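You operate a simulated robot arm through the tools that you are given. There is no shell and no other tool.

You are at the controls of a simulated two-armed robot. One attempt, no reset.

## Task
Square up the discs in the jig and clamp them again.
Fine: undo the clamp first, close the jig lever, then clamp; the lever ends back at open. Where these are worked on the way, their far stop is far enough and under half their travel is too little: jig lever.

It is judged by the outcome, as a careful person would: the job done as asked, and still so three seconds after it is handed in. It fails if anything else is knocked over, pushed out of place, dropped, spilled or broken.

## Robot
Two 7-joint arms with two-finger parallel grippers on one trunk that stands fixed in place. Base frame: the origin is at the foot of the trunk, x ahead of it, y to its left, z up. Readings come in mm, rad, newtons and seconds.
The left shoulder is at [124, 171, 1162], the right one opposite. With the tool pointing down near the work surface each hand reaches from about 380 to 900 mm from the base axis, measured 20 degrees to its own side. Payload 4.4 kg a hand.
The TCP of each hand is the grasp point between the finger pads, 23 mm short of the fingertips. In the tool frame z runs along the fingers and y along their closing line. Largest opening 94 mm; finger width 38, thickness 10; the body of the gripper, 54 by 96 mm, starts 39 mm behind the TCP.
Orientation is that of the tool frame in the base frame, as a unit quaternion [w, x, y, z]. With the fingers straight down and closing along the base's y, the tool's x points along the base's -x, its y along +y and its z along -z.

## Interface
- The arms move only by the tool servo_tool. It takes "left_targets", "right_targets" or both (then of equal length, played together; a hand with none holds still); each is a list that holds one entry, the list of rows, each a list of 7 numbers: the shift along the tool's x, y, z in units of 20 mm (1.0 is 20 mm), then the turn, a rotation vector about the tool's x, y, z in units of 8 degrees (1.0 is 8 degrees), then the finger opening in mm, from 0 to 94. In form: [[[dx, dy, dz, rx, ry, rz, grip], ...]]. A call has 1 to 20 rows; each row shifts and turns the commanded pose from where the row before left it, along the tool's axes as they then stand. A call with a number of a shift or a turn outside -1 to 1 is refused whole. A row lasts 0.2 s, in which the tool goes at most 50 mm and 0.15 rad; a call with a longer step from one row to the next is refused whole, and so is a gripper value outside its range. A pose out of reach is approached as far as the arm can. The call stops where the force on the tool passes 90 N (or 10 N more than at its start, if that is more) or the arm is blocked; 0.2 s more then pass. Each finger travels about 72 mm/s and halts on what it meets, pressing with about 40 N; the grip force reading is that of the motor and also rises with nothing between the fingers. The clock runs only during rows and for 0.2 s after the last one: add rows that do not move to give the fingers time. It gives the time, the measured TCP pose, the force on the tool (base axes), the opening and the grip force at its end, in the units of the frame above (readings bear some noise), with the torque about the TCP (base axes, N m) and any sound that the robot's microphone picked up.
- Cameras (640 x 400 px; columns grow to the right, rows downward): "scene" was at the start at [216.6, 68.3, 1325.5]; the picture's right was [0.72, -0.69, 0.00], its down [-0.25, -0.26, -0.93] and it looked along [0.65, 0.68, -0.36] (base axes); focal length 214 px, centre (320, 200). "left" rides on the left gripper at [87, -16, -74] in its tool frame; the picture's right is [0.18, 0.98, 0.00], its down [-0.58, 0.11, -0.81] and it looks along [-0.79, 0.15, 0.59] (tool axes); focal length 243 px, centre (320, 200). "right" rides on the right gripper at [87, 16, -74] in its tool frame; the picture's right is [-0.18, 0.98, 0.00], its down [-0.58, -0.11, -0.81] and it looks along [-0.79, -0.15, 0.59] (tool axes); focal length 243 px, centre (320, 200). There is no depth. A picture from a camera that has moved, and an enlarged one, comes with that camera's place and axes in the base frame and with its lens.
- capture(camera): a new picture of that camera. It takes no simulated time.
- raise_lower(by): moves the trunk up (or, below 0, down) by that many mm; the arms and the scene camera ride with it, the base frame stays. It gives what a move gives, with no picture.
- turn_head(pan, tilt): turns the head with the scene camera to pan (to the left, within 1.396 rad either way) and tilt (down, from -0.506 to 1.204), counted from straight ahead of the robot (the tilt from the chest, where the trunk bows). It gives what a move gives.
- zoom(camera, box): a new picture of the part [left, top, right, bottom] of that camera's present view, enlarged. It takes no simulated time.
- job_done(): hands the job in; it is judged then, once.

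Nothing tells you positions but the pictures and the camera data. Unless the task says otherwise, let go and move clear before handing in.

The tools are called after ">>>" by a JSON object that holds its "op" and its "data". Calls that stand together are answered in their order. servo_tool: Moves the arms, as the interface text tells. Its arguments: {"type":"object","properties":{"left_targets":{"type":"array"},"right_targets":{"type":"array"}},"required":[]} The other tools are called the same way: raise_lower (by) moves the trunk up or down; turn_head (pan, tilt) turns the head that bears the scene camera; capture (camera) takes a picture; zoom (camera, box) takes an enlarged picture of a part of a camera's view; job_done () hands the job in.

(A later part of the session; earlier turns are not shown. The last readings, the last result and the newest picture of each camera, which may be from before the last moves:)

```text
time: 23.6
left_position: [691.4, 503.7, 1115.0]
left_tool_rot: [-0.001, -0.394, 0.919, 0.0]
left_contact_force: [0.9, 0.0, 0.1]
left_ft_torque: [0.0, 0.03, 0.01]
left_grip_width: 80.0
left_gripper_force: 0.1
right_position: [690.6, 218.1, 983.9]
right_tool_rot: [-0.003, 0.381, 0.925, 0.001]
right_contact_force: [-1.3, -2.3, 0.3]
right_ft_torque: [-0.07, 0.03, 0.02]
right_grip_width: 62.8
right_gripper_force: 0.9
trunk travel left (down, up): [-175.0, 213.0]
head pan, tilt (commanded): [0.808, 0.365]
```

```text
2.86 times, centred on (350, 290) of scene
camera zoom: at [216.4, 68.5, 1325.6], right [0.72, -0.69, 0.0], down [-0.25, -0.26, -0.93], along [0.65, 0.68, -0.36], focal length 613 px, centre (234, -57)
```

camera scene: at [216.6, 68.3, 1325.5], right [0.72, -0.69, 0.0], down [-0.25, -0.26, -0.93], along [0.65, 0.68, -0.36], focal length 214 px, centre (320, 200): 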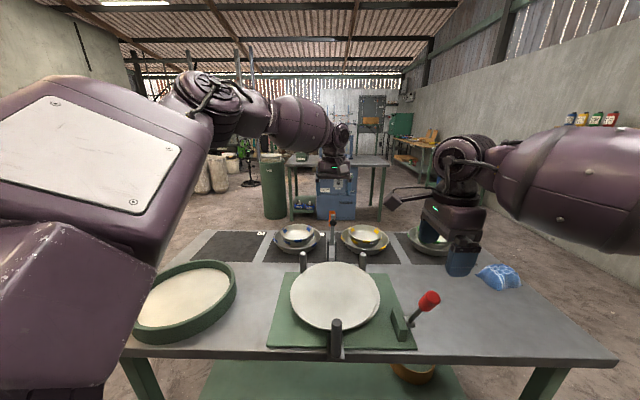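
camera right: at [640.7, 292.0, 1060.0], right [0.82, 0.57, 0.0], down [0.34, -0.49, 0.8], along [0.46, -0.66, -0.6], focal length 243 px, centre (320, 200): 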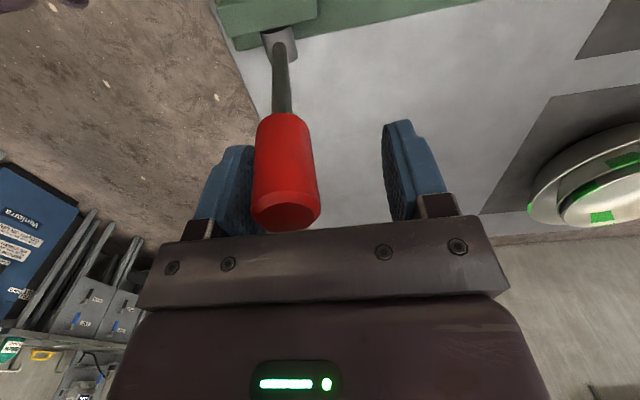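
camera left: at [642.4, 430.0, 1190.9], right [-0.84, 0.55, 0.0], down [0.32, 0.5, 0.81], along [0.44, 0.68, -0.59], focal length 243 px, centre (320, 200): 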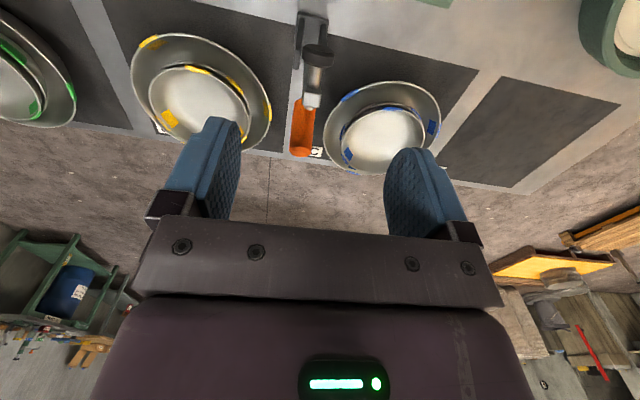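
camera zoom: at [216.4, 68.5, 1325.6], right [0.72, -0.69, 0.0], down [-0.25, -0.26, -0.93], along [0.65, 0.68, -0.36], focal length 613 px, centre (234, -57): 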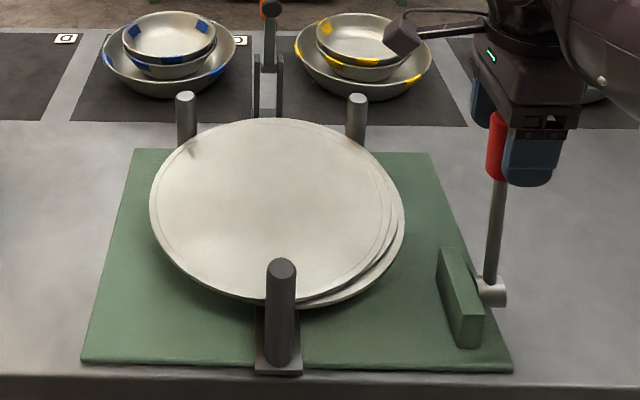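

The lever is now just past vertical and the post has reached the discs, but the right arm is at its reach limit straight down. I'll lift clear, see whether the lever stays, then push on with closed, forward-tilted fingers.

>>> {"op": "servo_tool", "data": {"right_targets": [[[0, 0.1, -0.8, 0, 0, 0, 80], [0, 0, -0.8, 0, 0, 0, 80], [0, 0, -0.8, 0, 0, 0, 80], [0, 0, -0.8, 0, 0, 0, 80], [0, 0, -0.8, 0, 0, 0, 80], [0, 0, -0.8, 0, 0, 0, 80], [0, 0, 0, 0, 0, 0, 80]]]}}

>>> {"op": "zoom", "data": {"camera": "scene", "box": [250, 200, 450, 360]}}

>>> {"op": "capture", "data": {"camera": "right"}}

```text
time: 25.4
left_position: [691.1, 504.1, 1117.2]
left_tool_rot: [-0.001, -0.394, 0.919, 0.001]
left_contact_force: [-0.4, 0.7, 0.0]
left_ft_torque: [0.0, 0.02, -0.02]
left_grip_width: 79.9
left_gripper_force: 0.1
right_position: [695.4, 198.8, 1024.5]
right_tool_rot: [-0.042, 0.396, 0.917, -0.022]
right_contact_force: [-0.4, -1.8, -0.4]
right_ft_torque: [0.02, 0.01, 0.02]
right_grip_width: 79.8
right_gripper_force: 0.1
trunk travel left (down, up): [-175.0, 213.0]
head pan, tilt (commanded): [0.808, 0.365]
stopped in row 7 (right hand): the arm was blocked; the commanded pose is now the measured one
```

```text
2.50 times, centred on (350, 280) of scene
camera zoom: at [216.8, 67.9, 1325.5], right [0.72, -0.69, 0.0], down [-0.25, -0.26, -0.93], along [0.65, 0.68, -0.36], focal length 536 px, centre (245, 0)
```

zoom: 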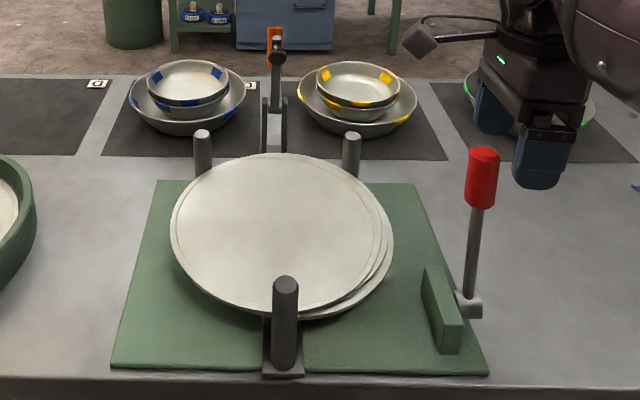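

```text
taken
camera right: at [654.2, 275.2, 1104.2], right [0.84, 0.54, -0.08], down [0.4, -0.49, 0.77], along [0.38, -0.68, -0.63], focal length 243 px, centre (320, 200)
```

right: 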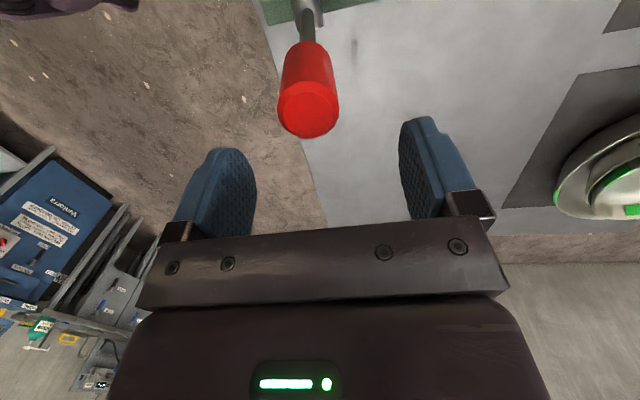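

The lever stays where it is left, so it needn't be held. The right arm is at a joint limit, so I'll slide it sideways off the knob, retreat and raise it. After that the left hand can do the rest, since the lever is comfortably within its reach.

>>> {"op": "servo_tool", "data": {"right_targets": [[[-0.6, 0, -0.2, 0, 0, 0, 80], [-0.6, 0, -0.2, 0, 0, 0, 80], [-0.2, -0.3, -0.3, 0, 0, 0, 80], [0, -0.6, -0.5, 0, 0, 0, 80], [0, -0.6, -0.5, 0, 0, 0, 80], [0, -0.6, -0.5, 0, 0, 0, 80], [0, -0.6, -0.5, 0, 0, 0, 80], [0, -0.6, -0.5, 0, 0, 0, 80], [0, 0, 0, 0, 0, 0, 80]]]}}

>>> {"op": "capture", "data": {"camera": "scene"}}

```text
time: 27.4
left_position: [691.2, 504.5, 1115.7]
left_tool_rot: [0.0, -0.394, 0.919, -0.001]
left_contact_force: [0.4, -0.2, 0.3]
left_ft_torque: [0.01, -0.03, 0.02]
left_grip_width: 79.8
left_gripper_force: 0.0
right_position: [670.8, 137.3, 1093.8]
right_tool_rot: [-0.041, 0.392, 0.919, -0.023]
right_contact_force: [0.3, 0.0, 0.2]
right_ft_torque: [-0.01, -0.01, 0.04]
right_grip_width: 80.0
right_gripper_force: 0.0
trunk travel left (down, up): [-175.0, 213.0]
head pan, tilt (commanded): [0.808, 0.365]
```

```text
taken
camera scene: at [216.8, 68.4, 1325.4], right [0.72, -0.69, 0.0], down [-0.25, -0.26, -0.93], along [0.65, 0.68, -0.36], focal length 214 px, centre (320, 200)
```

scene: 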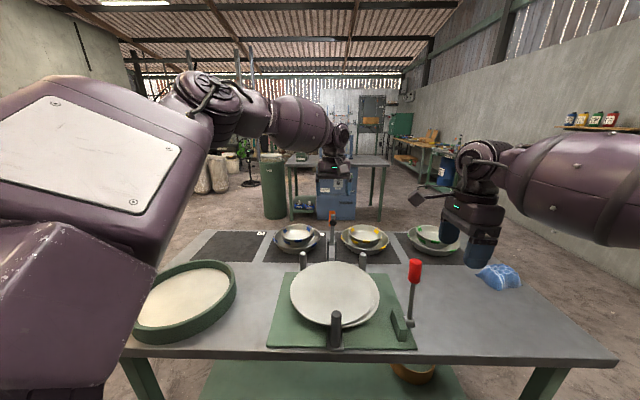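

The right hand is clear. I'll send it further right and up, and bring the left hand over above the lever.

>>> {"op": "servo_tool", "data": {"left_targets": [[[0, 0, 0, 0, 0, 0, 90], [0, 0, -0.3, 0, 0, 0, 90], [0.85, -0.714, 0, 0, 0, 0, 90], [0.85, -0.714, 0, 0, 0, 0, 90], [0.85, -0.714, 0, 0, 0, 0, 90], [0.85, -0.714, 0, 0, 0, 0, 90], [0.85, -0.714, 0, 0, 0, 0, 90], [0.85, -0.714, 0, 0, 0, 0, 90], [0.85, -0.714, 0, 0, 0, 0, 90], [0.85, -0.714, 0, 0, 0, 0, 90], [0.85, -0.714, 0, 0, 0, 0, 90], [0.85, -0.714, 0, 0, 0, 0, 90], [0.85, -0.714, 0, 0, 0, 0, 90], [0.85, -0.714, 0, 0, 0, 0, 90], [0.85, -0.714, 0, 0, 0, 0, 90]]], "right_targets": [[[-0.7, -0.7, -0.5, 0, 0, 0, 80], [-0.7, -0.7, -0.5, 0, 0, 0, 80], [-0.7, -0.7, -0.5, 0, 0, 0, 80], [-0.7, -0.7, -0.5, 0, 0, 0, 80], [-0.7, -0.7, -0.5, 0, 0, 0, 80], [-0.7, -0.7, -0.5, 0, 0, 0, 80], [-0.7, -0.7, -0.5, 0, 0, 0, 80], [-0.7, -0.7, -0.5, 0, 0, 0, 80], [-0.7, -0.7, -0.5, 0, 0, 0, 80], [-0.7, -0.7, -0.5, 0, 0, 0, 80], [-0.7, -0.7, -0.5, 0, 0, 0, 80], [-0.7, -0.7, -0.5, 0, 0, 0, 80], [0, 0, 0, 0, 0, 0, 80], [0, 0, 0, 0, 0, 0, 80], [0, 0, 0, 0, 0, 0, 80]]]}}

>>> {"op": "capture", "data": {"camera": "left"}}

>>> {"op": "capture", "data": {"camera": "scene"}}

```text
time: 30.6
left_position: [667.7, 259.0, 1131.1]
left_tool_rot: [0.0, -0.393, 0.92, -0.001]
left_contact_force: [0.3, -0.6, 0.6]
left_ft_torque: [0.04, 0.03, 0.01]
left_grip_width: 90.0
left_gripper_force: 0.0
left hand out of reach, approached as far as the arm can: row 13, 14, 15
right_position: [677.7, -99.1, 1213.8]
right_tool_rot: [-0.041, 0.392, 0.919, -0.022]
right_contact_force: [0.9, 0.2, -0.5]
right_ft_torque: [0.0, -0.05, 0.01]
right_grip_width: 79.9
right_gripper_force: 0.1
trunk travel left (down, up): [-175.0, 213.0]
head pan, tilt (commanded): [0.808, 0.365]
```

```text
taken
camera left: at [621.6, 185.7, 1204.7], right [-0.84, 0.55, 0.0], down [0.32, 0.5, 0.81], along [0.44, 0.68, -0.59], focal length 243 px, centre (320, 200)
```

left: 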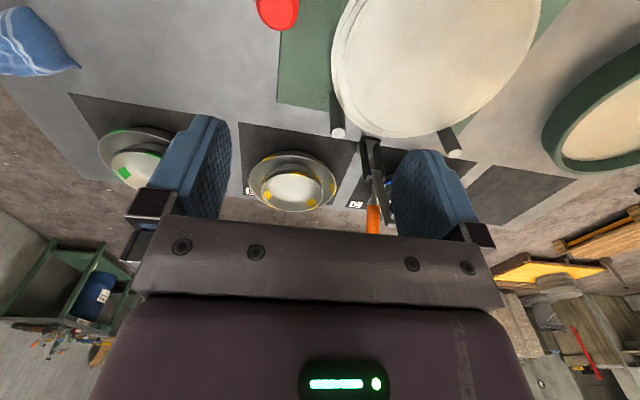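

```text
taken
camera scene: at [216.9, 68.4, 1325.4], right [0.72, -0.69, 0.0], down [-0.25, -0.26, -0.93], along [0.65, 0.68, -0.36], focal length 214 px, centre (320, 200)
```

scene: 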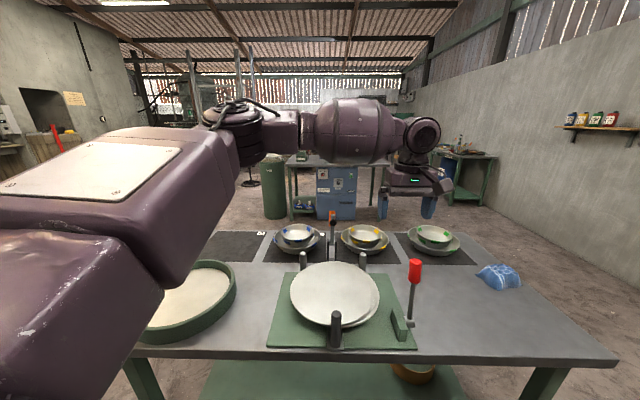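

The left hand hits a joint limit there, so I'll return it toward the clamp side. The right hand will do the lever after all: I'm turning it back to the earlier orientation, which reached well, with a forward tilt for extra reach.

>>> {"op": "servo_tool", "data": {"left_targets": [[[-0.85, 0.714, 0, 0, 0, 0, 80], [-0.85, 0.714, 0, 0, 0, 0, 80], [-0.85, 0.714, 0, 0, 0, 0, 80], [-0.85, 0.714, 0, 0, 0, 0, 80], [-0.85, 0.714, 0, 0, 0, 0, 80], [-0.85, 0.714, 0, 0, 0, 0, 80], [-0.85, 0.714, 0, 0, 0, 0, 80], [-0.85, 0.714, 0, 0, 0, 0, 80], [-0.85, 0.714, 0, 0, 0, 0, 80], [-0.85, 0.714, 0, 0, 0, 0, 80], [-0.85, 0.714, 0, 0, 0, 0, 80], [0, 0.714, 0, 0, 0, 0, 80], [0, 0.714, 0, 0, 0, 0, 80], [0, 0, 0, 0, 0, 0, 80], [0, 0, 0, 0, 0, 0, 80], [0, 0, 0, 0, 0, 0, 80], [0, 0, 0, 0, 0, 0, 80]]], "right_targets": [[[0, 0, 0, 0, 0, -0.94, 80], [0, 0, 0, 0, 0, -0.94, 80], [0, 0, 0, 0, 0, -0.94, 80], [0, 0, 0, 0, 0, -0.94, 80], [0, 0, 0, 0, 0, -0.94, 80], [0, 0, 0, 0, 0, -0.94, 80], [0, 0, 0, 0, 0, -0.94, 80], [0, 0, 0, 0, 0, -0.94, 80], [0, 0, 0, 0, 0, -0.94, 80], [0, 0, 0, 0, 0, -0.94, 80], [0, 0, 0, 0, 0, -0.94, 80], [0, 0, 0, 0, 0, -0.94, 80], [0, 0, 0, 0.09, -0.8, 0, 80], [0, 0, 0, 0.09, -0.8, 0, 80], [0, 0, 0, 0.09, -0.8, 0, 80], [0, 0, 0, 0.09, -0.8, 0, 80], [0, 0, 0, 0.09, -0.8, 0, 80]]]}}

>>> {"op": "capture", "data": {"camera": "scene"}}

```text
time: 34.2
left_position: [662.4, 523.1, 1130.2]
left_tool_rot: [0.0, -0.392, 0.92, 0.0]
left_contact_force: [0.1, -0.4, 0.0]
left_ft_torque: [0.01, -0.03, 0.01]
left_grip_width: 79.8
left_gripper_force: 0.0
right_position: [676.2, -98.9, 1214.5]
right_tool_rot: [0.225, -0.357, 0.902, 0.087]
right_contact_force: [0.9, -0.8, 0.3]
right_ft_torque: [0.0, -0.03, -0.01]
right_grip_width: 80.0
right_gripper_force: 0.1
trunk travel left (down, up): [-175.0, 213.0]
head pan, tilt (commanded): [0.808, 0.365]
```

```text
taken
camera scene: at [216.5, 68.1, 1325.6], right [0.72, -0.69, 0.0], down [-0.25, -0.26, -0.93], along [0.65, 0.68, -0.36], focal length 214 px, centre (320, 200)
```

scene: 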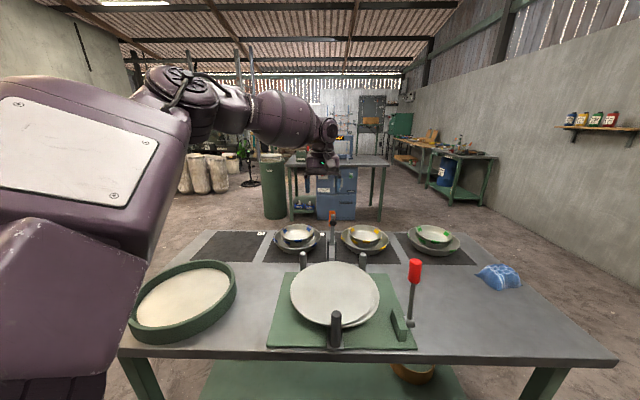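

The right hand is reoriented with a ~28° forward tilt. Let me locate the lever knob precisely where it now rests.

>>> {"op": "zoom", "data": {"camera": "scene", "box": [380, 250, 450, 350]}}

>>> {"op": "zoom", "data": {"camera": "scene", "box": [280, 250, 400, 350]}}

>>> {"op": "capture", "data": {"camera": "right"}}

```text
4.00 times, centred on (415, 300) of scene
camera zoom: at [216.5, 68.1, 1325.6], right [0.72, -0.69, 0.0], down [-0.25, -0.26, -0.93], along [0.65, 0.68, -0.36], focal length 858 px, centre (-60, -200)
```

zoom: 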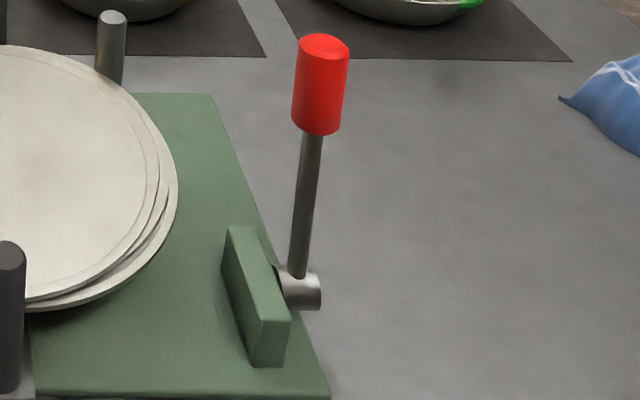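

```text
4.00 times, centred on (340, 300) of scene
camera zoom: at [216.5, 68.1, 1325.6], right [0.72, -0.69, 0.0], down [-0.25, -0.26, -0.93], along [0.65, 0.68, -0.36], focal length 858 px, centre (240, -200)
```

zoom: 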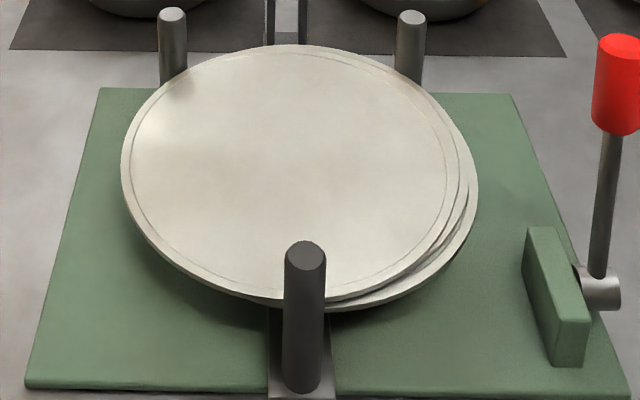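

```text
taken
camera right: at [583.7, -161.4, 1240.6], right [-0.55, 0.83, 0.08], down [0.17, 0.01, 0.99], along [0.81, 0.56, -0.15], focal length 243 px, centre (320, 200)
```

right: 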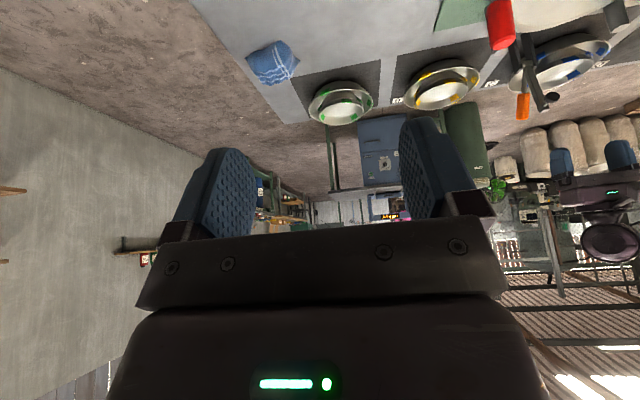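

The knob tip is near (677, 218, 1008), so the lever is about 8° past vertical. The discs are only partly pushed. I'll bring the right hand to hover just above/in front of the knob.

>>> {"op": "servo_tool", "data": {"right_targets": [[[-0.33, 0.9625, 0.819, 0, 0, 0, 80], [-0.33, 0.9625, 0.819, 0, 0, 0, 80], [-0.33, 0.9625, 0.819, 0, 0, 0, 80], [-0.33, 0.9625, 0.819, 0, 0, 0, 80], [-0.33, 0.9625, 0.819, 0, 0, 0, 80], [-0.33, 0.9625, 0.819, 0, 0, 0, 80], [-0.33, 0.9625, 0.819, 0, 0, 0, 80], [-0.33, 0.9625, 0.819, 0, 0, 0, 80], [-0.33, 0.9625, 0.819, 0, 0, 0, 80], [-0.33, 0.9625, 0.819, 0, 0, 0, 80], [-0.33, 0.9625, 0.819, 0, 0, 0, 80], [-0.33, 0.9625, 0.819, 0, 0, 0, 80], [0, 0, 0, 0, 0, 0, 80]]]}}

>>> {"op": "capture", "data": {"camera": "right"}}

>>> {"op": "capture", "data": {"camera": "scene"}}

```text
time: 37.0
left_position: [661.9, 522.8, 1131.2]
left_tool_rot: [0.001, -0.392, 0.92, 0.0]
left_contact_force: [0.5, 0.6, -0.4]
left_ft_torque: [0.02, 0.01, -0.01]
left_grip_width: 80.1
left_gripper_force: 0.1
right_position: [637.0, 181.6, 1077.1]
right_tool_rot: [0.225, -0.358, 0.902, 0.088]
right_contact_force: [-1.1, 0.0, 0.1]
right_ft_torque: [-0.03, -0.03, 0.01]
right_grip_width: 80.1
right_gripper_force: 0.1
trunk travel left (down, up): [-175.0, 213.0]
head pan, tilt (commanded): [0.808, 0.365]
```

```text
taken
camera right: at [544.3, 118.1, 1103.0], right [-0.55, 0.83, 0.08], down [0.17, 0.02, 0.98], along [0.81, 0.56, -0.15], focal length 243 px, centre (320, 200)
```

right: 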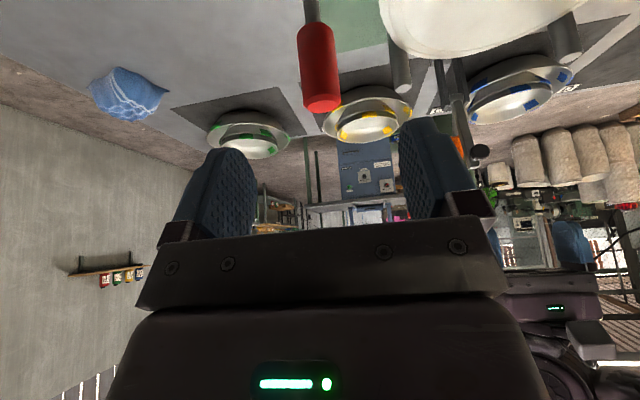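

```text
taken
camera scene: at [216.5, 68.1, 1325.6], right [0.72, -0.69, 0.0], down [-0.25, -0.26, -0.93], along [0.65, 0.68, -0.36], focal length 214 px, centre (320, 200)
```

scene: 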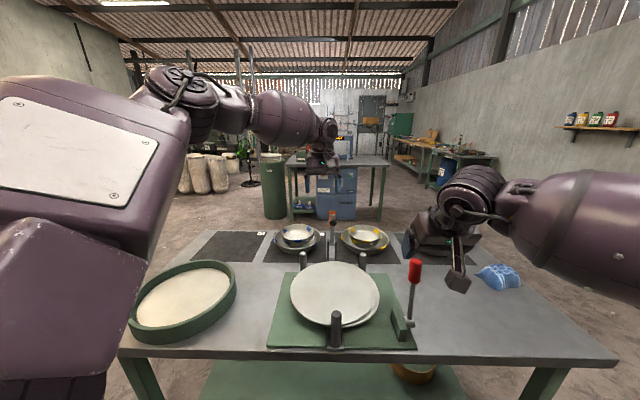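

The knob is centred between the fingers. I'll advance along the fingers to straddle it and close on it.

>>> {"op": "servo_tool", "data": {"right_targets": [[[0, 0, 0.75, 0, 0, 0, 80], [0, 0, 0.75, 0, 0, 0, 80], [0, 0, 0.75, 0, 0, 0, 80], [0, 0, 0.75, 0, 0, 0, 80], [0, 0, 0.75, 0, 0, 0, 80], [0, 0, 0.75, 0, 0, 0, 80], [0, 0, 0.75, 0, 0, 0, 80], [0, 0, 0, 0, 0, 0, 80], [0, 0, 0, 0, 0, 0, 60], [0, 0, 0, 0, 0, 0, 40], [0, 0, 0, 0, 0, 0, 20], [0, 0, 0, 0, 0, 0, 10], [0, 0, 0, 0, 0, 0, 10]]]}}

>>> {"op": "capture", "data": {"camera": "right"}}

>>> {"op": "zoom", "data": {"camera": "scene", "box": [250, 220, 450, 360]}}

```text
time: 39.8
left_position: [663.2, 522.0, 1129.9]
left_tool_rot: [0.0, -0.393, 0.919, -0.001]
left_contact_force: [1.3, 1.5, 0.6]
left_ft_torque: [0.01, -0.02, -0.03]
left_grip_width: 80.0
left_gripper_force: 0.0
right_position: [673.4, 214.5, 985.2]
right_tool_rot: [0.224, -0.359, 0.902, 0.088]
right_contact_force: [-1.4, 0.7, -1.5]
right_ft_torque: [-0.57, -0.59, 0.07]
right_grip_width: 27.4
right_gripper_force: 44.6
trunk travel left (down, up): [-175.0, 213.0]
head pan, tilt (commanded): [0.808, 0.365]
```

```text
taken
camera right: at [581.6, 151.5, 1011.7], right [-0.56, 0.83, 0.08], down [0.17, 0.02, 0.98], along [0.81, 0.56, -0.15], focal length 243 px, centre (320, 200)
```

right: 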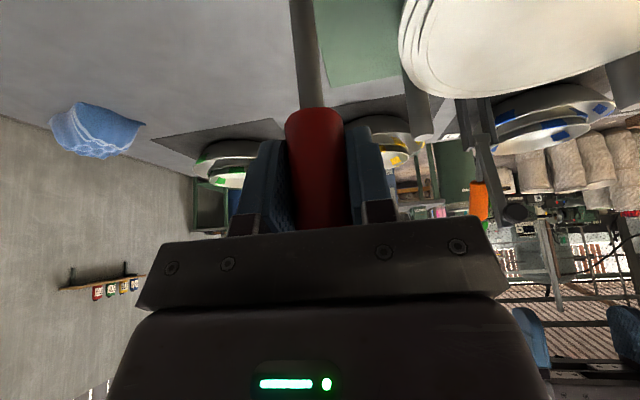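

```text
2.86 times, centred on (350, 290) of scene
camera zoom: at [216.5, 68.5, 1325.5], right [0.72, -0.69, 0.0], down [-0.25, -0.26, -0.93], along [0.65, 0.68, -0.36], focal length 613 px, centre (234, -57)
```

zoom: 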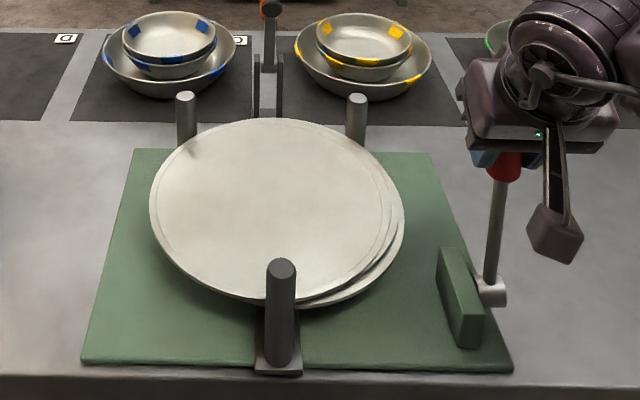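

The knob is gripped. I'll continue the closing arc in small steps and watch the force.

>>> {"op": "servo_tool", "data": {"right_targets": [[[-0.3, 0.02, 0.24, 0, 0, 0, 10], [-0.3, 0.02, 0.24, 0, 0, 0, 10], [-0.275, 0.02, 0.27, 0, 0, 0, 10], [-0.275, 0.02, 0.27, 0, 0, 0, 10], [0, 0, 0, 0, 0, 0, 10]]]}}

>>> {"op": "zoom", "data": {"camera": "scene", "box": [250, 220, 450, 360]}}

```text
time: 41.0
left_position: [659.3, 519.4, 1133.8]
left_tool_rot: [0.001, -0.394, 0.919, 0.001]
left_contact_force: [-0.5, 0.0, -1.1]
left_ft_torque: [0.01, -0.02, 0.01]
left_grip_width: 79.9
left_gripper_force: 0.0
right_position: [691.6, 232.7, 979.9]
right_tool_rot: [0.226, -0.357, 0.902, 0.087]
right_contact_force: [-21.6, -28.2, 9.6]
right_ft_torque: [-1.37, -0.49, 0.23]
right_grip_width: 27.8
right_gripper_force: 45.2
trunk travel left (down, up): [-175.0, 213.0]
head pan, tilt (commanded): [0.808, 0.365]
```

```text
2.86 times, centred on (350, 290) of scene
camera zoom: at [213.4, 65.2, 1326.4], right [0.72, -0.69, 0.0], down [-0.24, -0.26, -0.94], along [0.65, 0.68, -0.35], focal length 613 px, centre (234, -57)
```

zoom: 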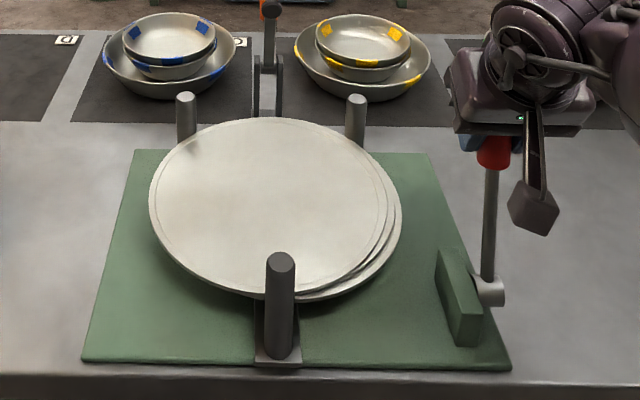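

Resistance is about 35 N as the post now pushes the disc stack; it is moving well. I'll continue.

>>> {"op": "servo_tool", "data": {"right_targets": [[[-0.243, 0.02, 0.3, 0, 0, 0, 5], [-0.243, 0.02, 0.3, 0, 0, 0, 5], [-0.21, 0.02, 0.32, 0, 0, 0, 5], [-0.21, 0.02, 0.32, 0, 0, 0, 5], [0, 0, 0, 0, 0, 0, 5]]]}}

>>> {"op": "zoom", "data": {"camera": "scene", "box": [250, 220, 450, 360]}}

>>> {"op": "capture", "data": {"camera": "right"}}

```text
time: 42.0
left_position: [655.5, 517.4, 1138.7]
left_tool_rot: [0.005, -0.393, 0.919, 0.001]
left_contact_force: [0.1, 0.3, 0.1]
left_ft_torque: [0.01, 0.0, -0.01]
left_grip_width: 80.2
left_gripper_force: 0.0
right_position: [705.4, 245.5, 975.2]
right_tool_rot: [0.225, -0.358, 0.902, 0.083]
right_contact_force: [-49.1, -54.9, 35.9]
right_ft_torque: [-0.9, -0.25, -0.11]
right_grip_width: 28.1
right_gripper_force: 44.6
trunk travel left (down, up): [-175.0, 213.0]
head pan, tilt (commanded): [0.808, 0.365]
stopped in row 5 (right hand): the force on the tool passed its limit at 93 N (the readings are from after the stop); the commanded pose is now the measured one
```

```text
2.86 times, centred on (350, 290) of scene
camera zoom: at [207.5, 61.9, 1328.1], right [0.72, -0.69, 0.0], down [-0.24, -0.25, -0.94], along [0.65, 0.68, -0.35], focal length 613 px, centre (234, -57)
```

zoom: 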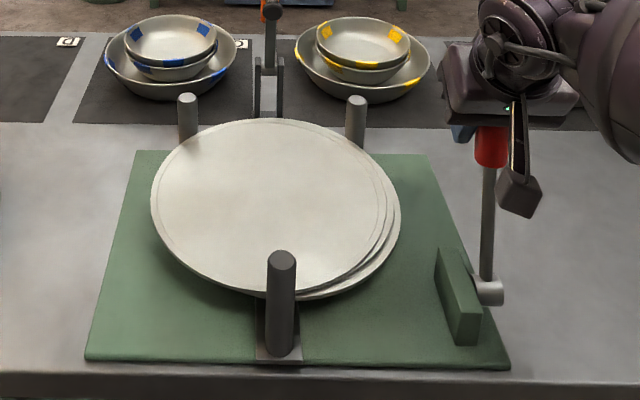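

```text
taken
camera right: at [613.5, 183.4, 1001.1], right [-0.55, 0.83, 0.08], down [0.17, 0.02, 0.99], along [0.82, 0.56, -0.15], focal length 243 px, centre (320, 200)
```

right: 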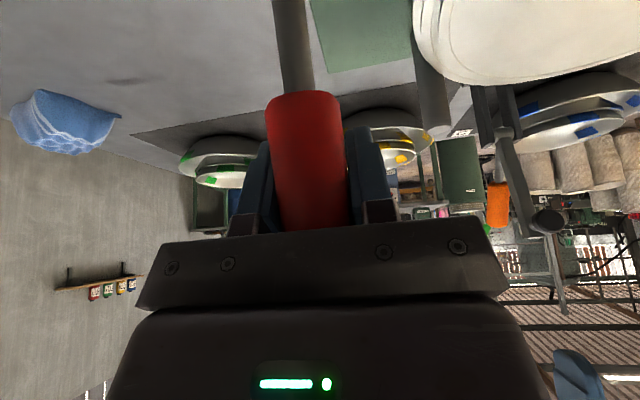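

The force climbed to about 90 N, purely along the swing at about +25°, which mirrors the open position, so this looks like the far stop or the discs jammed. I'll inspect the stack closely.

>>> {"op": "zoom", "data": {"camera": "scene", "box": [285, 250, 395, 340]}}

>>> {"op": "capture", "data": {"camera": "left"}}

>>> {"op": "zoom", "data": {"camera": "right", "box": [400, 0, 640, 150]}}

>>> {"op": "zoom", "data": {"camera": "scene", "box": [380, 230, 450, 340]}}

```text
4.44 times, centred on (340, 295) of scene
camera zoom: at [207.5, 61.9, 1328.1], right [0.72, -0.69, 0.0], down [-0.24, -0.25, -0.94], along [0.65, 0.68, -0.35], focal length 953 px, centre (231, -222)
```

zoom: 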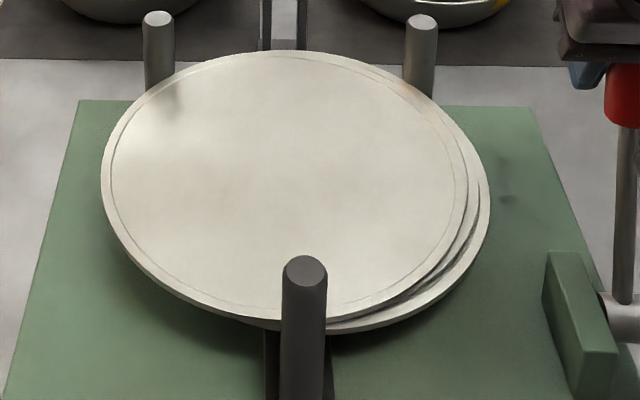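

```text
taken
camera left: at [606.3, 442.9, 1211.8], right [-0.84, 0.55, 0.0], down [0.32, 0.49, 0.81], along [0.45, 0.68, -0.58], focal length 243 px, centre (320, 200)
```

left: 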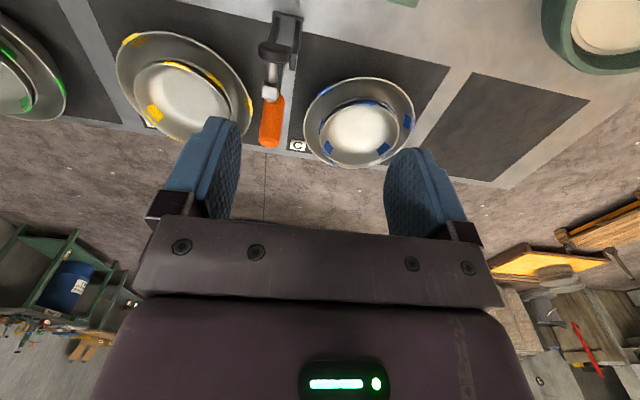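

```text
2.67 times, centred on (520, 75) of right
camera zoom: at [613.5, 183.4, 1001.1], right [-0.55, 0.83, 0.08], down [0.17, 0.02, 0.99], along [0.82, 0.56, -0.15], focal length 647 px, centre (-213, 533)
```

zoom: 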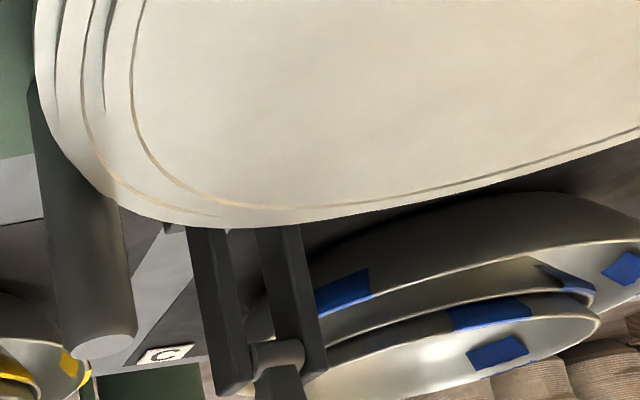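

```text
3.64 times, centred on (415, 285) of scene
camera zoom: at [207.5, 61.9, 1328.1], right [0.72, -0.69, 0.0], down [-0.24, -0.25, -0.94], along [0.65, 0.68, -0.35], focal length 780 px, centre (-26, -109)
```

zoom: 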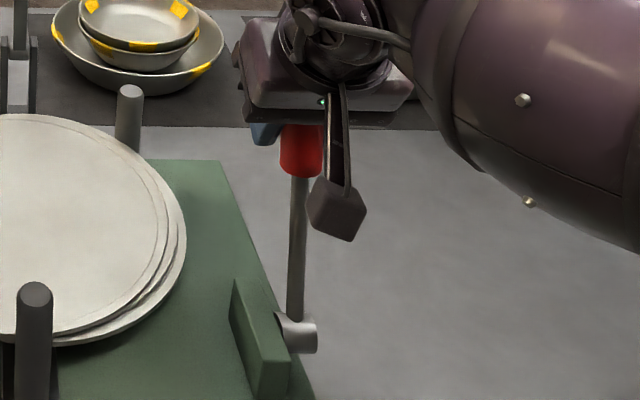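

The lever measures about +23–25°. The lower discs still look offset to the right of the top one, so I want a view from above. I'll move the left hand back toward me so its camera looks down on the stack, while the right hand holds the lever.

>>> {"op": "servo_tool", "data": {"left_targets": [[[0.9, 0, 0, 0, 0, 0, 80], [0.9, 0, 0, 0, 0, 0, 80], [0.9, 0, 0, 0, 0, 0, 80], [0.9, 0, 0, 0, 0, 0, 80], [0.9, 0, 0, 0, 0, 0, 80], [0.9, 0, 0, 0, 0, 0, 80], [0.9, 0, 0, 0, 0, 0, 80], [0.9, 0, 0, 0, 0, 0, 80], [0.9, 0, 0, 0, 0, 0, 80], [0, 0, 0, 0, 0, 0, 80]]]}}

>>> {"op": "capture", "data": {"camera": "left"}}

>>> {"op": "zoom", "data": {"camera": "scene", "box": [285, 250, 395, 340]}}

```text
time: 44.2
left_position: [545.1, 399.7, 1133.2]
left_tool_rot: [0.003, -0.393, 0.919, 0.0]
left_contact_force: [-0.3, 0.0, 0.2]
left_ft_torque: [0.03, -0.01, 0.01]
left_grip_width: 79.9
left_gripper_force: 0.0
right_position: [708.8, 248.5, 974.3]
right_tool_rot: [0.229, -0.357, 0.901, 0.087]
right_contact_force: [-11.9, -28.9, 59.0]
right_ft_torque: [-2.22, 1.15, 0.21]
right_grip_width: 27.7
right_gripper_force: 45.0
trunk travel left (down, up): [-175.0, 213.0]
head pan, tilt (commanded): [0.808, 0.365]
```

```text
taken
camera left: at [496.5, 325.7, 1207.4], right [-0.84, 0.55, 0.0], down [0.32, 0.49, 0.81], along [0.44, 0.68, -0.59], focal length 243 px, centre (320, 200)
```

left: 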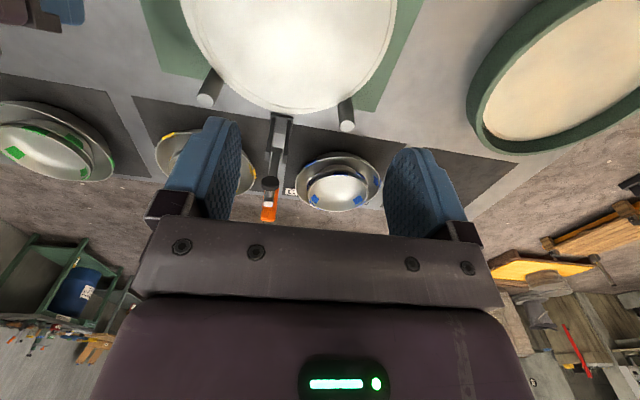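

```text
4.44 times, centred on (340, 295) of scene
camera zoom: at [210.3, 63.8, 1327.1], right [0.72, -0.69, 0.0], down [-0.24, -0.25, -0.94], along [0.65, 0.68, -0.35], focal length 953 px, centre (231, -222)
```

zoom: 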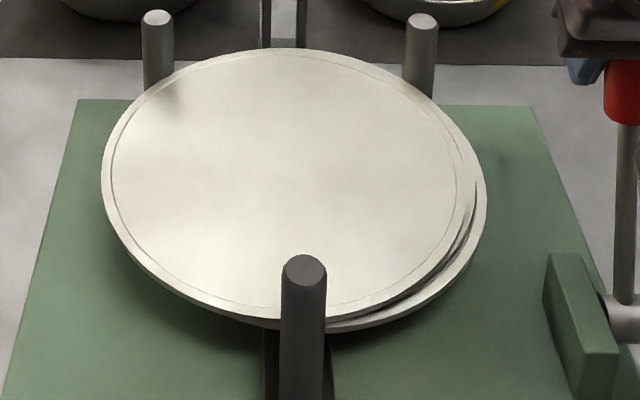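

The stack is tightening: the layers are closer than a moment ago as the push keeps working. I'll relieve the slight downward load and keep pressing in small increments with pauses.

>>> {"op": "servo_tool", "data": {"right_targets": [[[-0.1, 0.005, 0.02, 0, 0, 0, 5], [0, 0, 0, 0, 0, 0, 5], [0, 0, 0, 0, 0, 0, 5], [-0.09, 0.005, 0.08, 0, 0, 0, 5], [0, 0, 0, 0, 0, 0, 5], [0, 0, 0, 0, 0, 0, 5], [-0.09, 0.005, 0.1, 0, 0, 0, 5], [0, 0, 0, 0, 0, 0, 5], [0, 0, 0, 0, 0, 0, 5], [0, 0, 0, 0, 0, 0, 5]]]}}

>>> {"op": "zoom", "data": {"camera": "scene", "box": [285, 250, 395, 340]}}

>>> {"op": "zoom", "data": {"camera": "right", "box": [220, 0, 640, 240]}}

```text
time: 46.4
left_position: [549.1, 403.2, 1129.3]
left_tool_rot: [0.001, -0.393, 0.919, 0.0]
left_contact_force: [0.8, -0.1, 0.4]
left_ft_torque: [-0.02, -0.01, 0.01]
left_grip_width: 79.9
left_gripper_force: 0.1
right_position: [717.2, 256.9, 970.6]
right_tool_rot: [0.228, -0.357, 0.902, 0.085]
right_contact_force: [24.7, 8.5, 44.3]
right_ft_torque: [-0.98, -0.16, 0.6]
right_grip_width: 27.7
right_gripper_force: 44.9
trunk travel left (down, up): [-175.0, 213.0]
head pan, tilt (commanded): [0.808, 0.365]
```

```text
4.44 times, centred on (340, 295) of scene
camera zoom: at [215.3, 67.9, 1325.9], right [0.72, -0.69, 0.0], down [-0.25, -0.26, -0.93], along [0.65, 0.68, -0.36], focal length 953 px, centre (231, -222)
```

zoom: 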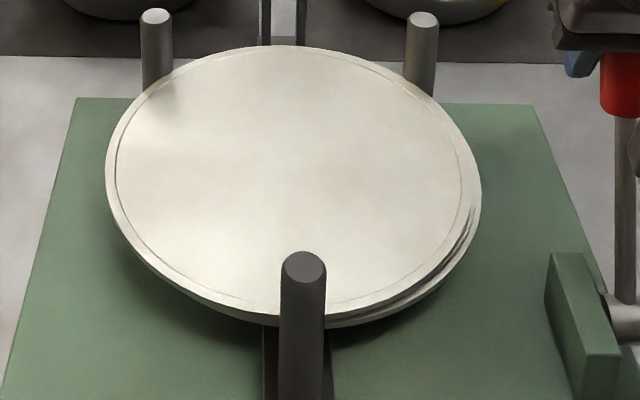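

```text
1.52 times, centred on (430, 120) of right
camera zoom: at [624.8, 194.5, 995.8], right [-0.55, 0.83, 0.08], down [0.17, 0.02, 0.99], along [0.82, 0.56, -0.15], focal length 370 px, centre (152, 322)
```

zoom: 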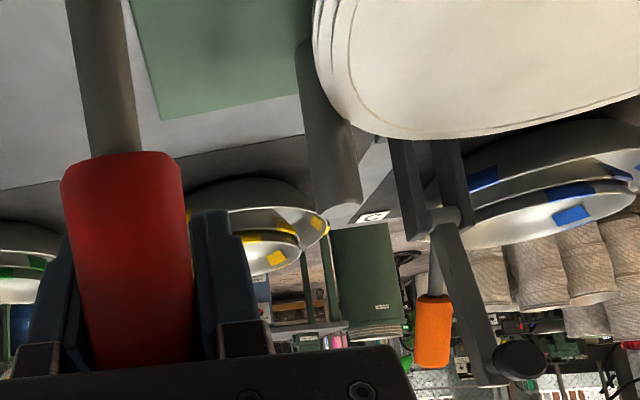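

The discs now almost coincide and the lever is at about +31°. I'll ease the radial load and press a bit further to find the true far stop.

>>> {"op": "servo_tool", "data": {"right_targets": [[[-0.215, 0.01, -0.13, 0, 0, 0, 5], [0, 0, 0, 0, 0, 0, 5], [-0.12, 0.005, 0.2, 0, 0, 0, 5], [0, 0, 0, 0, 0, 0, 5], [-0.12, 0.005, 0.2, 0, 0, 0, 5], [0, 0, 0, 0, 0, 0, 5], [0, 0, 0, 0, 0, 0, 5]]]}}

>>> {"op": "zoom", "data": {"camera": "scene", "box": [285, 250, 395, 340]}}

```text
time: 48.0
left_position: [548.1, 402.7, 1131.2]
left_tool_rot: [0.001, -0.394, 0.919, 0.0]
left_contact_force: [0.9, 0.2, -0.1]
left_ft_torque: [0.02, -0.01, 0.0]
left_grip_width: 80.1
left_gripper_force: 0.1
right_position: [722.8, 263.3, 966.0]
right_tool_rot: [0.225, -0.357, 0.902, 0.086]
right_contact_force: [10.2, -7.0, 38.1]
right_ft_torque: [-1.61, 0.83, 0.43]
right_grip_width: 27.2
right_gripper_force: 45.0
trunk travel left (down, up): [-175.0, 213.0]
head pan, tilt (commanded): [0.808, 0.365]
```

```text
4.44 times, centred on (340, 295) of scene
camera zoom: at [214.3, 66.6, 1326.2], right [0.72, -0.69, 0.0], down [-0.24, -0.26, -0.94], along [0.65, 0.68, -0.35], focal length 953 px, centre (231, -222)
```

zoom: 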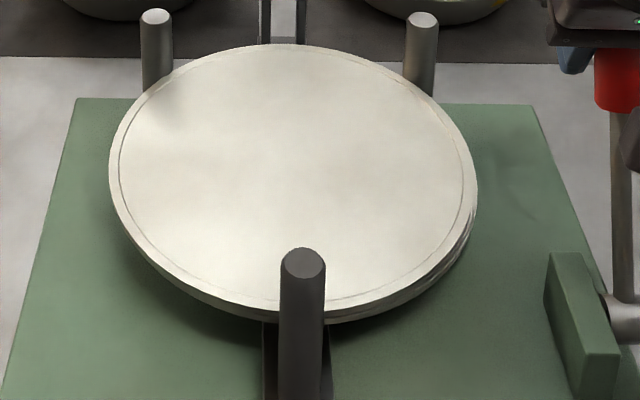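

The layers are nearly flush now. A bit more pressing to reach the lever's stop.

>>> {"op": "servo_tool", "data": {"right_targets": [[[-0.16, 0.005, 0.14, 0, 0, 0, 5], [0, 0, 0, 0, 0, 0, 5], [-0.15, 0.005, 0.17, 0, 0, 0, 5], [0, 0, 0, 0, 0, 0, 5], [-0.14, 0.005, 0.2, 0, 0, 0, 5], [0, 0, 0, 0, 0, 0, 5], [0, 0, 0, 0, 0, 0, 5]]]}}

>>> {"op": "zoom", "data": {"camera": "scene", "box": [285, 250, 395, 340]}}

>>> {"op": "capture", "data": {"camera": "right"}}

```text
time: 49.1
left_position: [543.0, 398.9, 1135.9]
left_tool_rot: [0.004, -0.393, 0.919, 0.001]
left_contact_force: [-0.7, 0.5, -0.1]
left_ft_torque: [0.0, 0.0, 0.01]
left_grip_width: 80.0
left_gripper_force: 0.0
right_position: [725.3, 265.4, 966.4]
right_tool_rot: [0.22, -0.358, 0.904, 0.082]
right_contact_force: [-48.4, -51.0, 30.7]
right_ft_torque: [-0.46, -0.37, 0.21]
right_grip_width: 27.1
right_gripper_force: 44.6
trunk travel left (down, up): [-175.0, 213.0]
head pan, tilt (commanded): [0.808, 0.365]
stopped in row 5 (right hand): the force on the tool passed its limit at 95 N (the readings are from after the stop); the commanded pose is now the measured one
```

```text
4.44 times, centred on (340, 295) of scene
camera zoom: at [208.2, 62.2, 1327.3], right [0.72, -0.69, 0.0], down [-0.24, -0.25, -0.94], along [0.65, 0.68, -0.35], focal length 953 px, centre (231, -222)
```

zoom: 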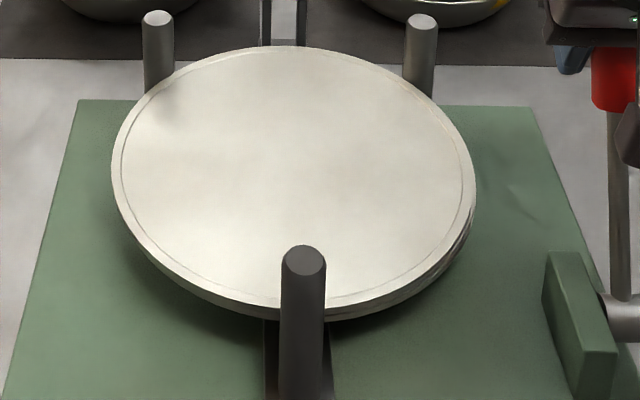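

```text
taken
camera right: at [631.6, 201.6, 993.4], right [-0.55, 0.83, 0.07], down [0.17, 0.03, 0.98], along [0.82, 0.55, -0.16], focal length 243 px, centre (320, 200)
```

right: 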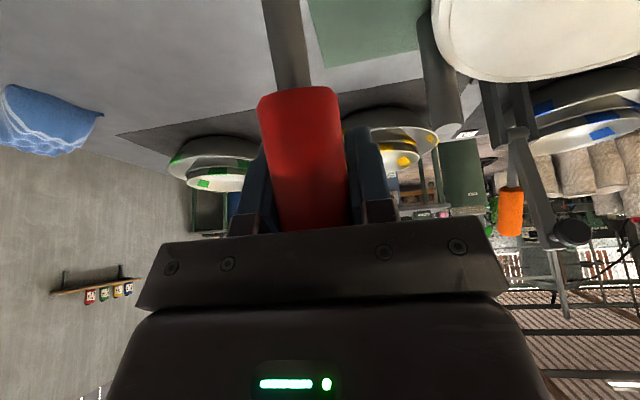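

>>> {"op": "servo_tool", "data": {"right_targets": [[[0, 0, 0, 0, 0, 0, 5], [0, 0, 0, 0, 0, 0, 5], [0, 0, 0, 0, 0, 0, 5], [0, 0, 0, 0, 0, 0, 5], [0, 0, 0, 0, 0, 0, 5], [0, 0, 0, 0, 0, 0, 5]]]}}

>>> {"op": "zoom", "data": {"camera": "scene", "box": [285, 250, 395, 340]}}

>>> {"op": "zoom", "data": {"camera": "scene", "box": [380, 230, 450, 340]}}

```text
time: 50.5
left_position: [543.2, 398.8, 1135.9]
left_tool_rot: [0.005, -0.393, 0.92, 0.0]
left_contact_force: [-0.5, -0.2, -0.3]
left_ft_torque: [0.02, -0.02, 0.0]
left_grip_width: 80.1
left_gripper_force: 0.0
right_position: [725.1, 265.0, 966.2]
right_tool_rot: [0.224, -0.357, 0.903, 0.082]
right_contact_force: [-40.8, -47.7, 44.0]
right_ft_torque: [-0.56, -0.14, 0.29]
right_grip_width: 27.3
right_gripper_force: 45.1
trunk travel left (down, up): [-175.0, 213.0]
head pan, tilt (commanded): [0.808, 0.365]
```

```text
4.44 times, centred on (340, 295) of scene
camera zoom: at [208.3, 62.1, 1327.7], right [0.72, -0.69, 0.0], down [-0.24, -0.25, -0.94], along [0.65, 0.68, -0.35], focal length 953 px, centre (231, -222)
```

zoom: 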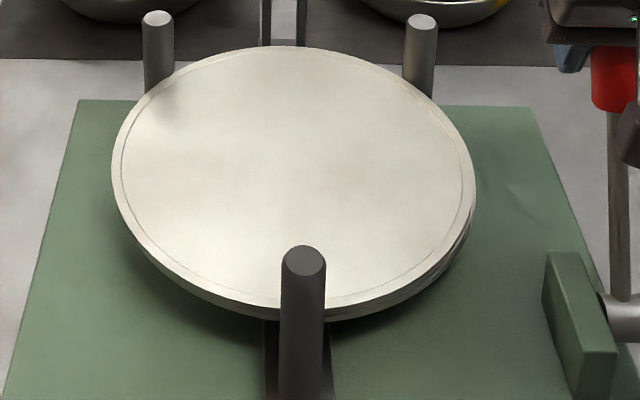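

```text
3.64 times, centred on (415, 285) of scene
camera zoom: at [208.3, 62.1, 1327.7], right [0.72, -0.69, 0.0], down [-0.24, -0.25, -0.94], along [0.65, 0.68, -0.35], focal length 780 px, centre (-26, -109)
```

zoom: 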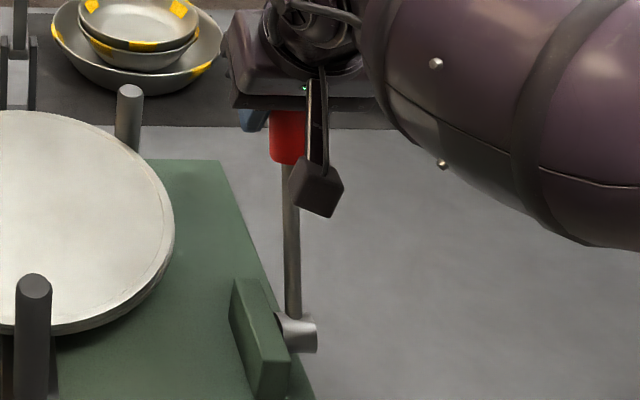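

>>> {"op": "servo_tool", "data": {"right_targets": [[[-0.08, 0.0, -0.08, 0, 0, 0, 5], [0, 0, 0, 0, 0, 0, 5], [-0.08, 0.005, 0.1, 0, 0, 0, 5], [0, 0, 0, 0, 0, 0, 5], [0, 0, 0, 0, 0, 0, 5]]]}}

>>> {"op": "zoom", "data": {"camera": "scene", "box": [300, 255, 390, 330]}}

>>> {"op": "zoom", "data": {"camera": "left", "box": [120, 0, 440, 200]}}

```text
time: 51.4
left_position: [542.5, 397.4, 1134.7]
left_tool_rot: [0.005, -0.394, 0.919, 0.001]
left_contact_force: [-0.5, -0.5, -0.5]
left_ft_torque: [0.05, 0.0, 0.01]
left_grip_width: 80.0
left_gripper_force: 0.0
right_position: [725.6, 265.3, 966.7]
right_tool_rot: [0.216, -0.357, 0.905, 0.081]
right_contact_force: [-55.5, -51.6, 33.2]
right_ft_torque: [-0.66, -0.74, 0.19]
right_grip_width: 27.5
right_gripper_force: 45.3
trunk travel left (down, up): [-175.0, 213.0]
head pan, tilt (commanded): [0.808, 0.365]
stopped in row 4 (right hand): the force on the tool passed its limit at 93 N (the readings are from after the stop); the commanded pose is now the measured one
```

```text
5.33 times, centred on (345, 292) of scene
camera zoom: at [207.7, 61.8, 1327.4], right [0.72, -0.69, 0.0], down [-0.24, -0.25, -0.94], along [0.65, 0.68, -0.35], focal length 1144 px, centre (187, -293)
```

zoom: 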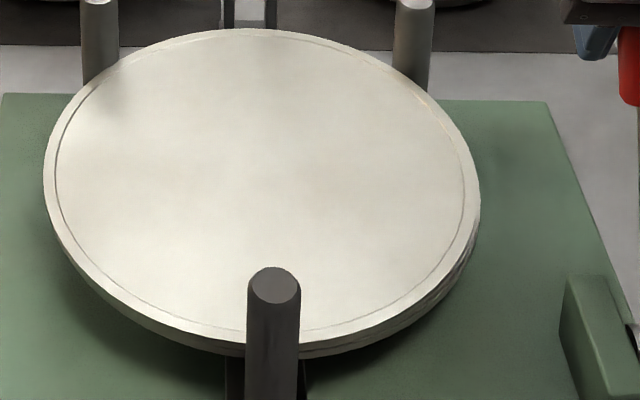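

```text
2.00 times, centred on (280, 100) of left
camera zoom: at [494.3, 324.1, 1208.3], right [-0.84, 0.55, 0.0], down [0.32, 0.49, 0.81], along [0.44, 0.68, -0.58], focal length 485 px, centre (400, 400)
```

zoom: 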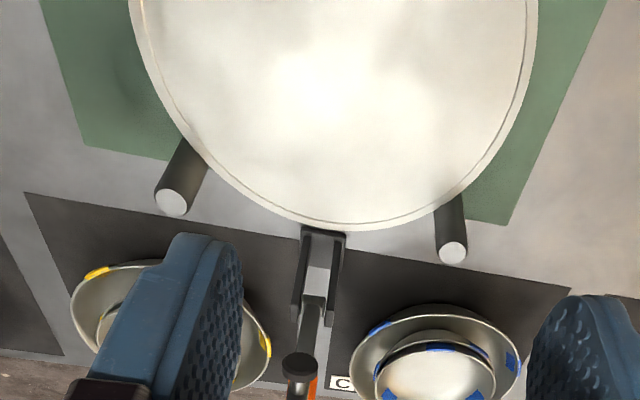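

The lever is now at its far stop (no more movement at over 90 N) and the three discs are flush. Next I'll ease the right hand's pressure (keeping hold of the lever), and tilt the left hand forward with closed fingers to hover behind the raised clamp arm so I can push it down.

>>> {"op": "servo_tool", "data": {"left_targets": [[[0, 0, 0, 0, -1.0, 0, 40], [0, 0, 0, 0, -1.0, 0, 20], [0, 0, 0, 0, -1.0, 0, 0], [0, 0, 0, 0, -1.0, 0, 0], [0, 0, 0, 0, 0, 0, 0], [0, 0, 0, 0, 0, 0, 0]]], "right_targets": [[[0.045, 0, -0.09, 0, 0, 0, 5], [0.045, 0, -0.09, 0, 0, 0, 5], [0, 0, 0, 0, 0, 0, 5], [0, 0, 0, 0, 0, 0, 5], [0, 0, 0, 0, 0, 0, 5], [0, 0, 0, 0, 0, 0, 5]]]}}

```text
time: 52.8
left_position: [544.8, 400.5, 1133.1]
left_tool_rot: [0.256, -0.378, 0.883, 0.109]
left_contact_force: [-1.0, -0.3, 0.6]
left_ft_torque: [0.0, 0.0, -0.01]
left_grip_width: 0.0
left_gripper_force: 39.4
right_position: [725.4, 264.6, 966.7]
right_tool_rot: [0.22, -0.355, 0.905, 0.081]
right_contact_force: [-31.9, -29.0, 33.0]
right_ft_torque: [-0.42, -0.47, 0.28]
right_grip_width: 27.3
right_gripper_force: 44.8
trunk travel left (down, up): [-175.0, 213.0]
head pan, tilt (commanded): [0.808, 0.365]
```

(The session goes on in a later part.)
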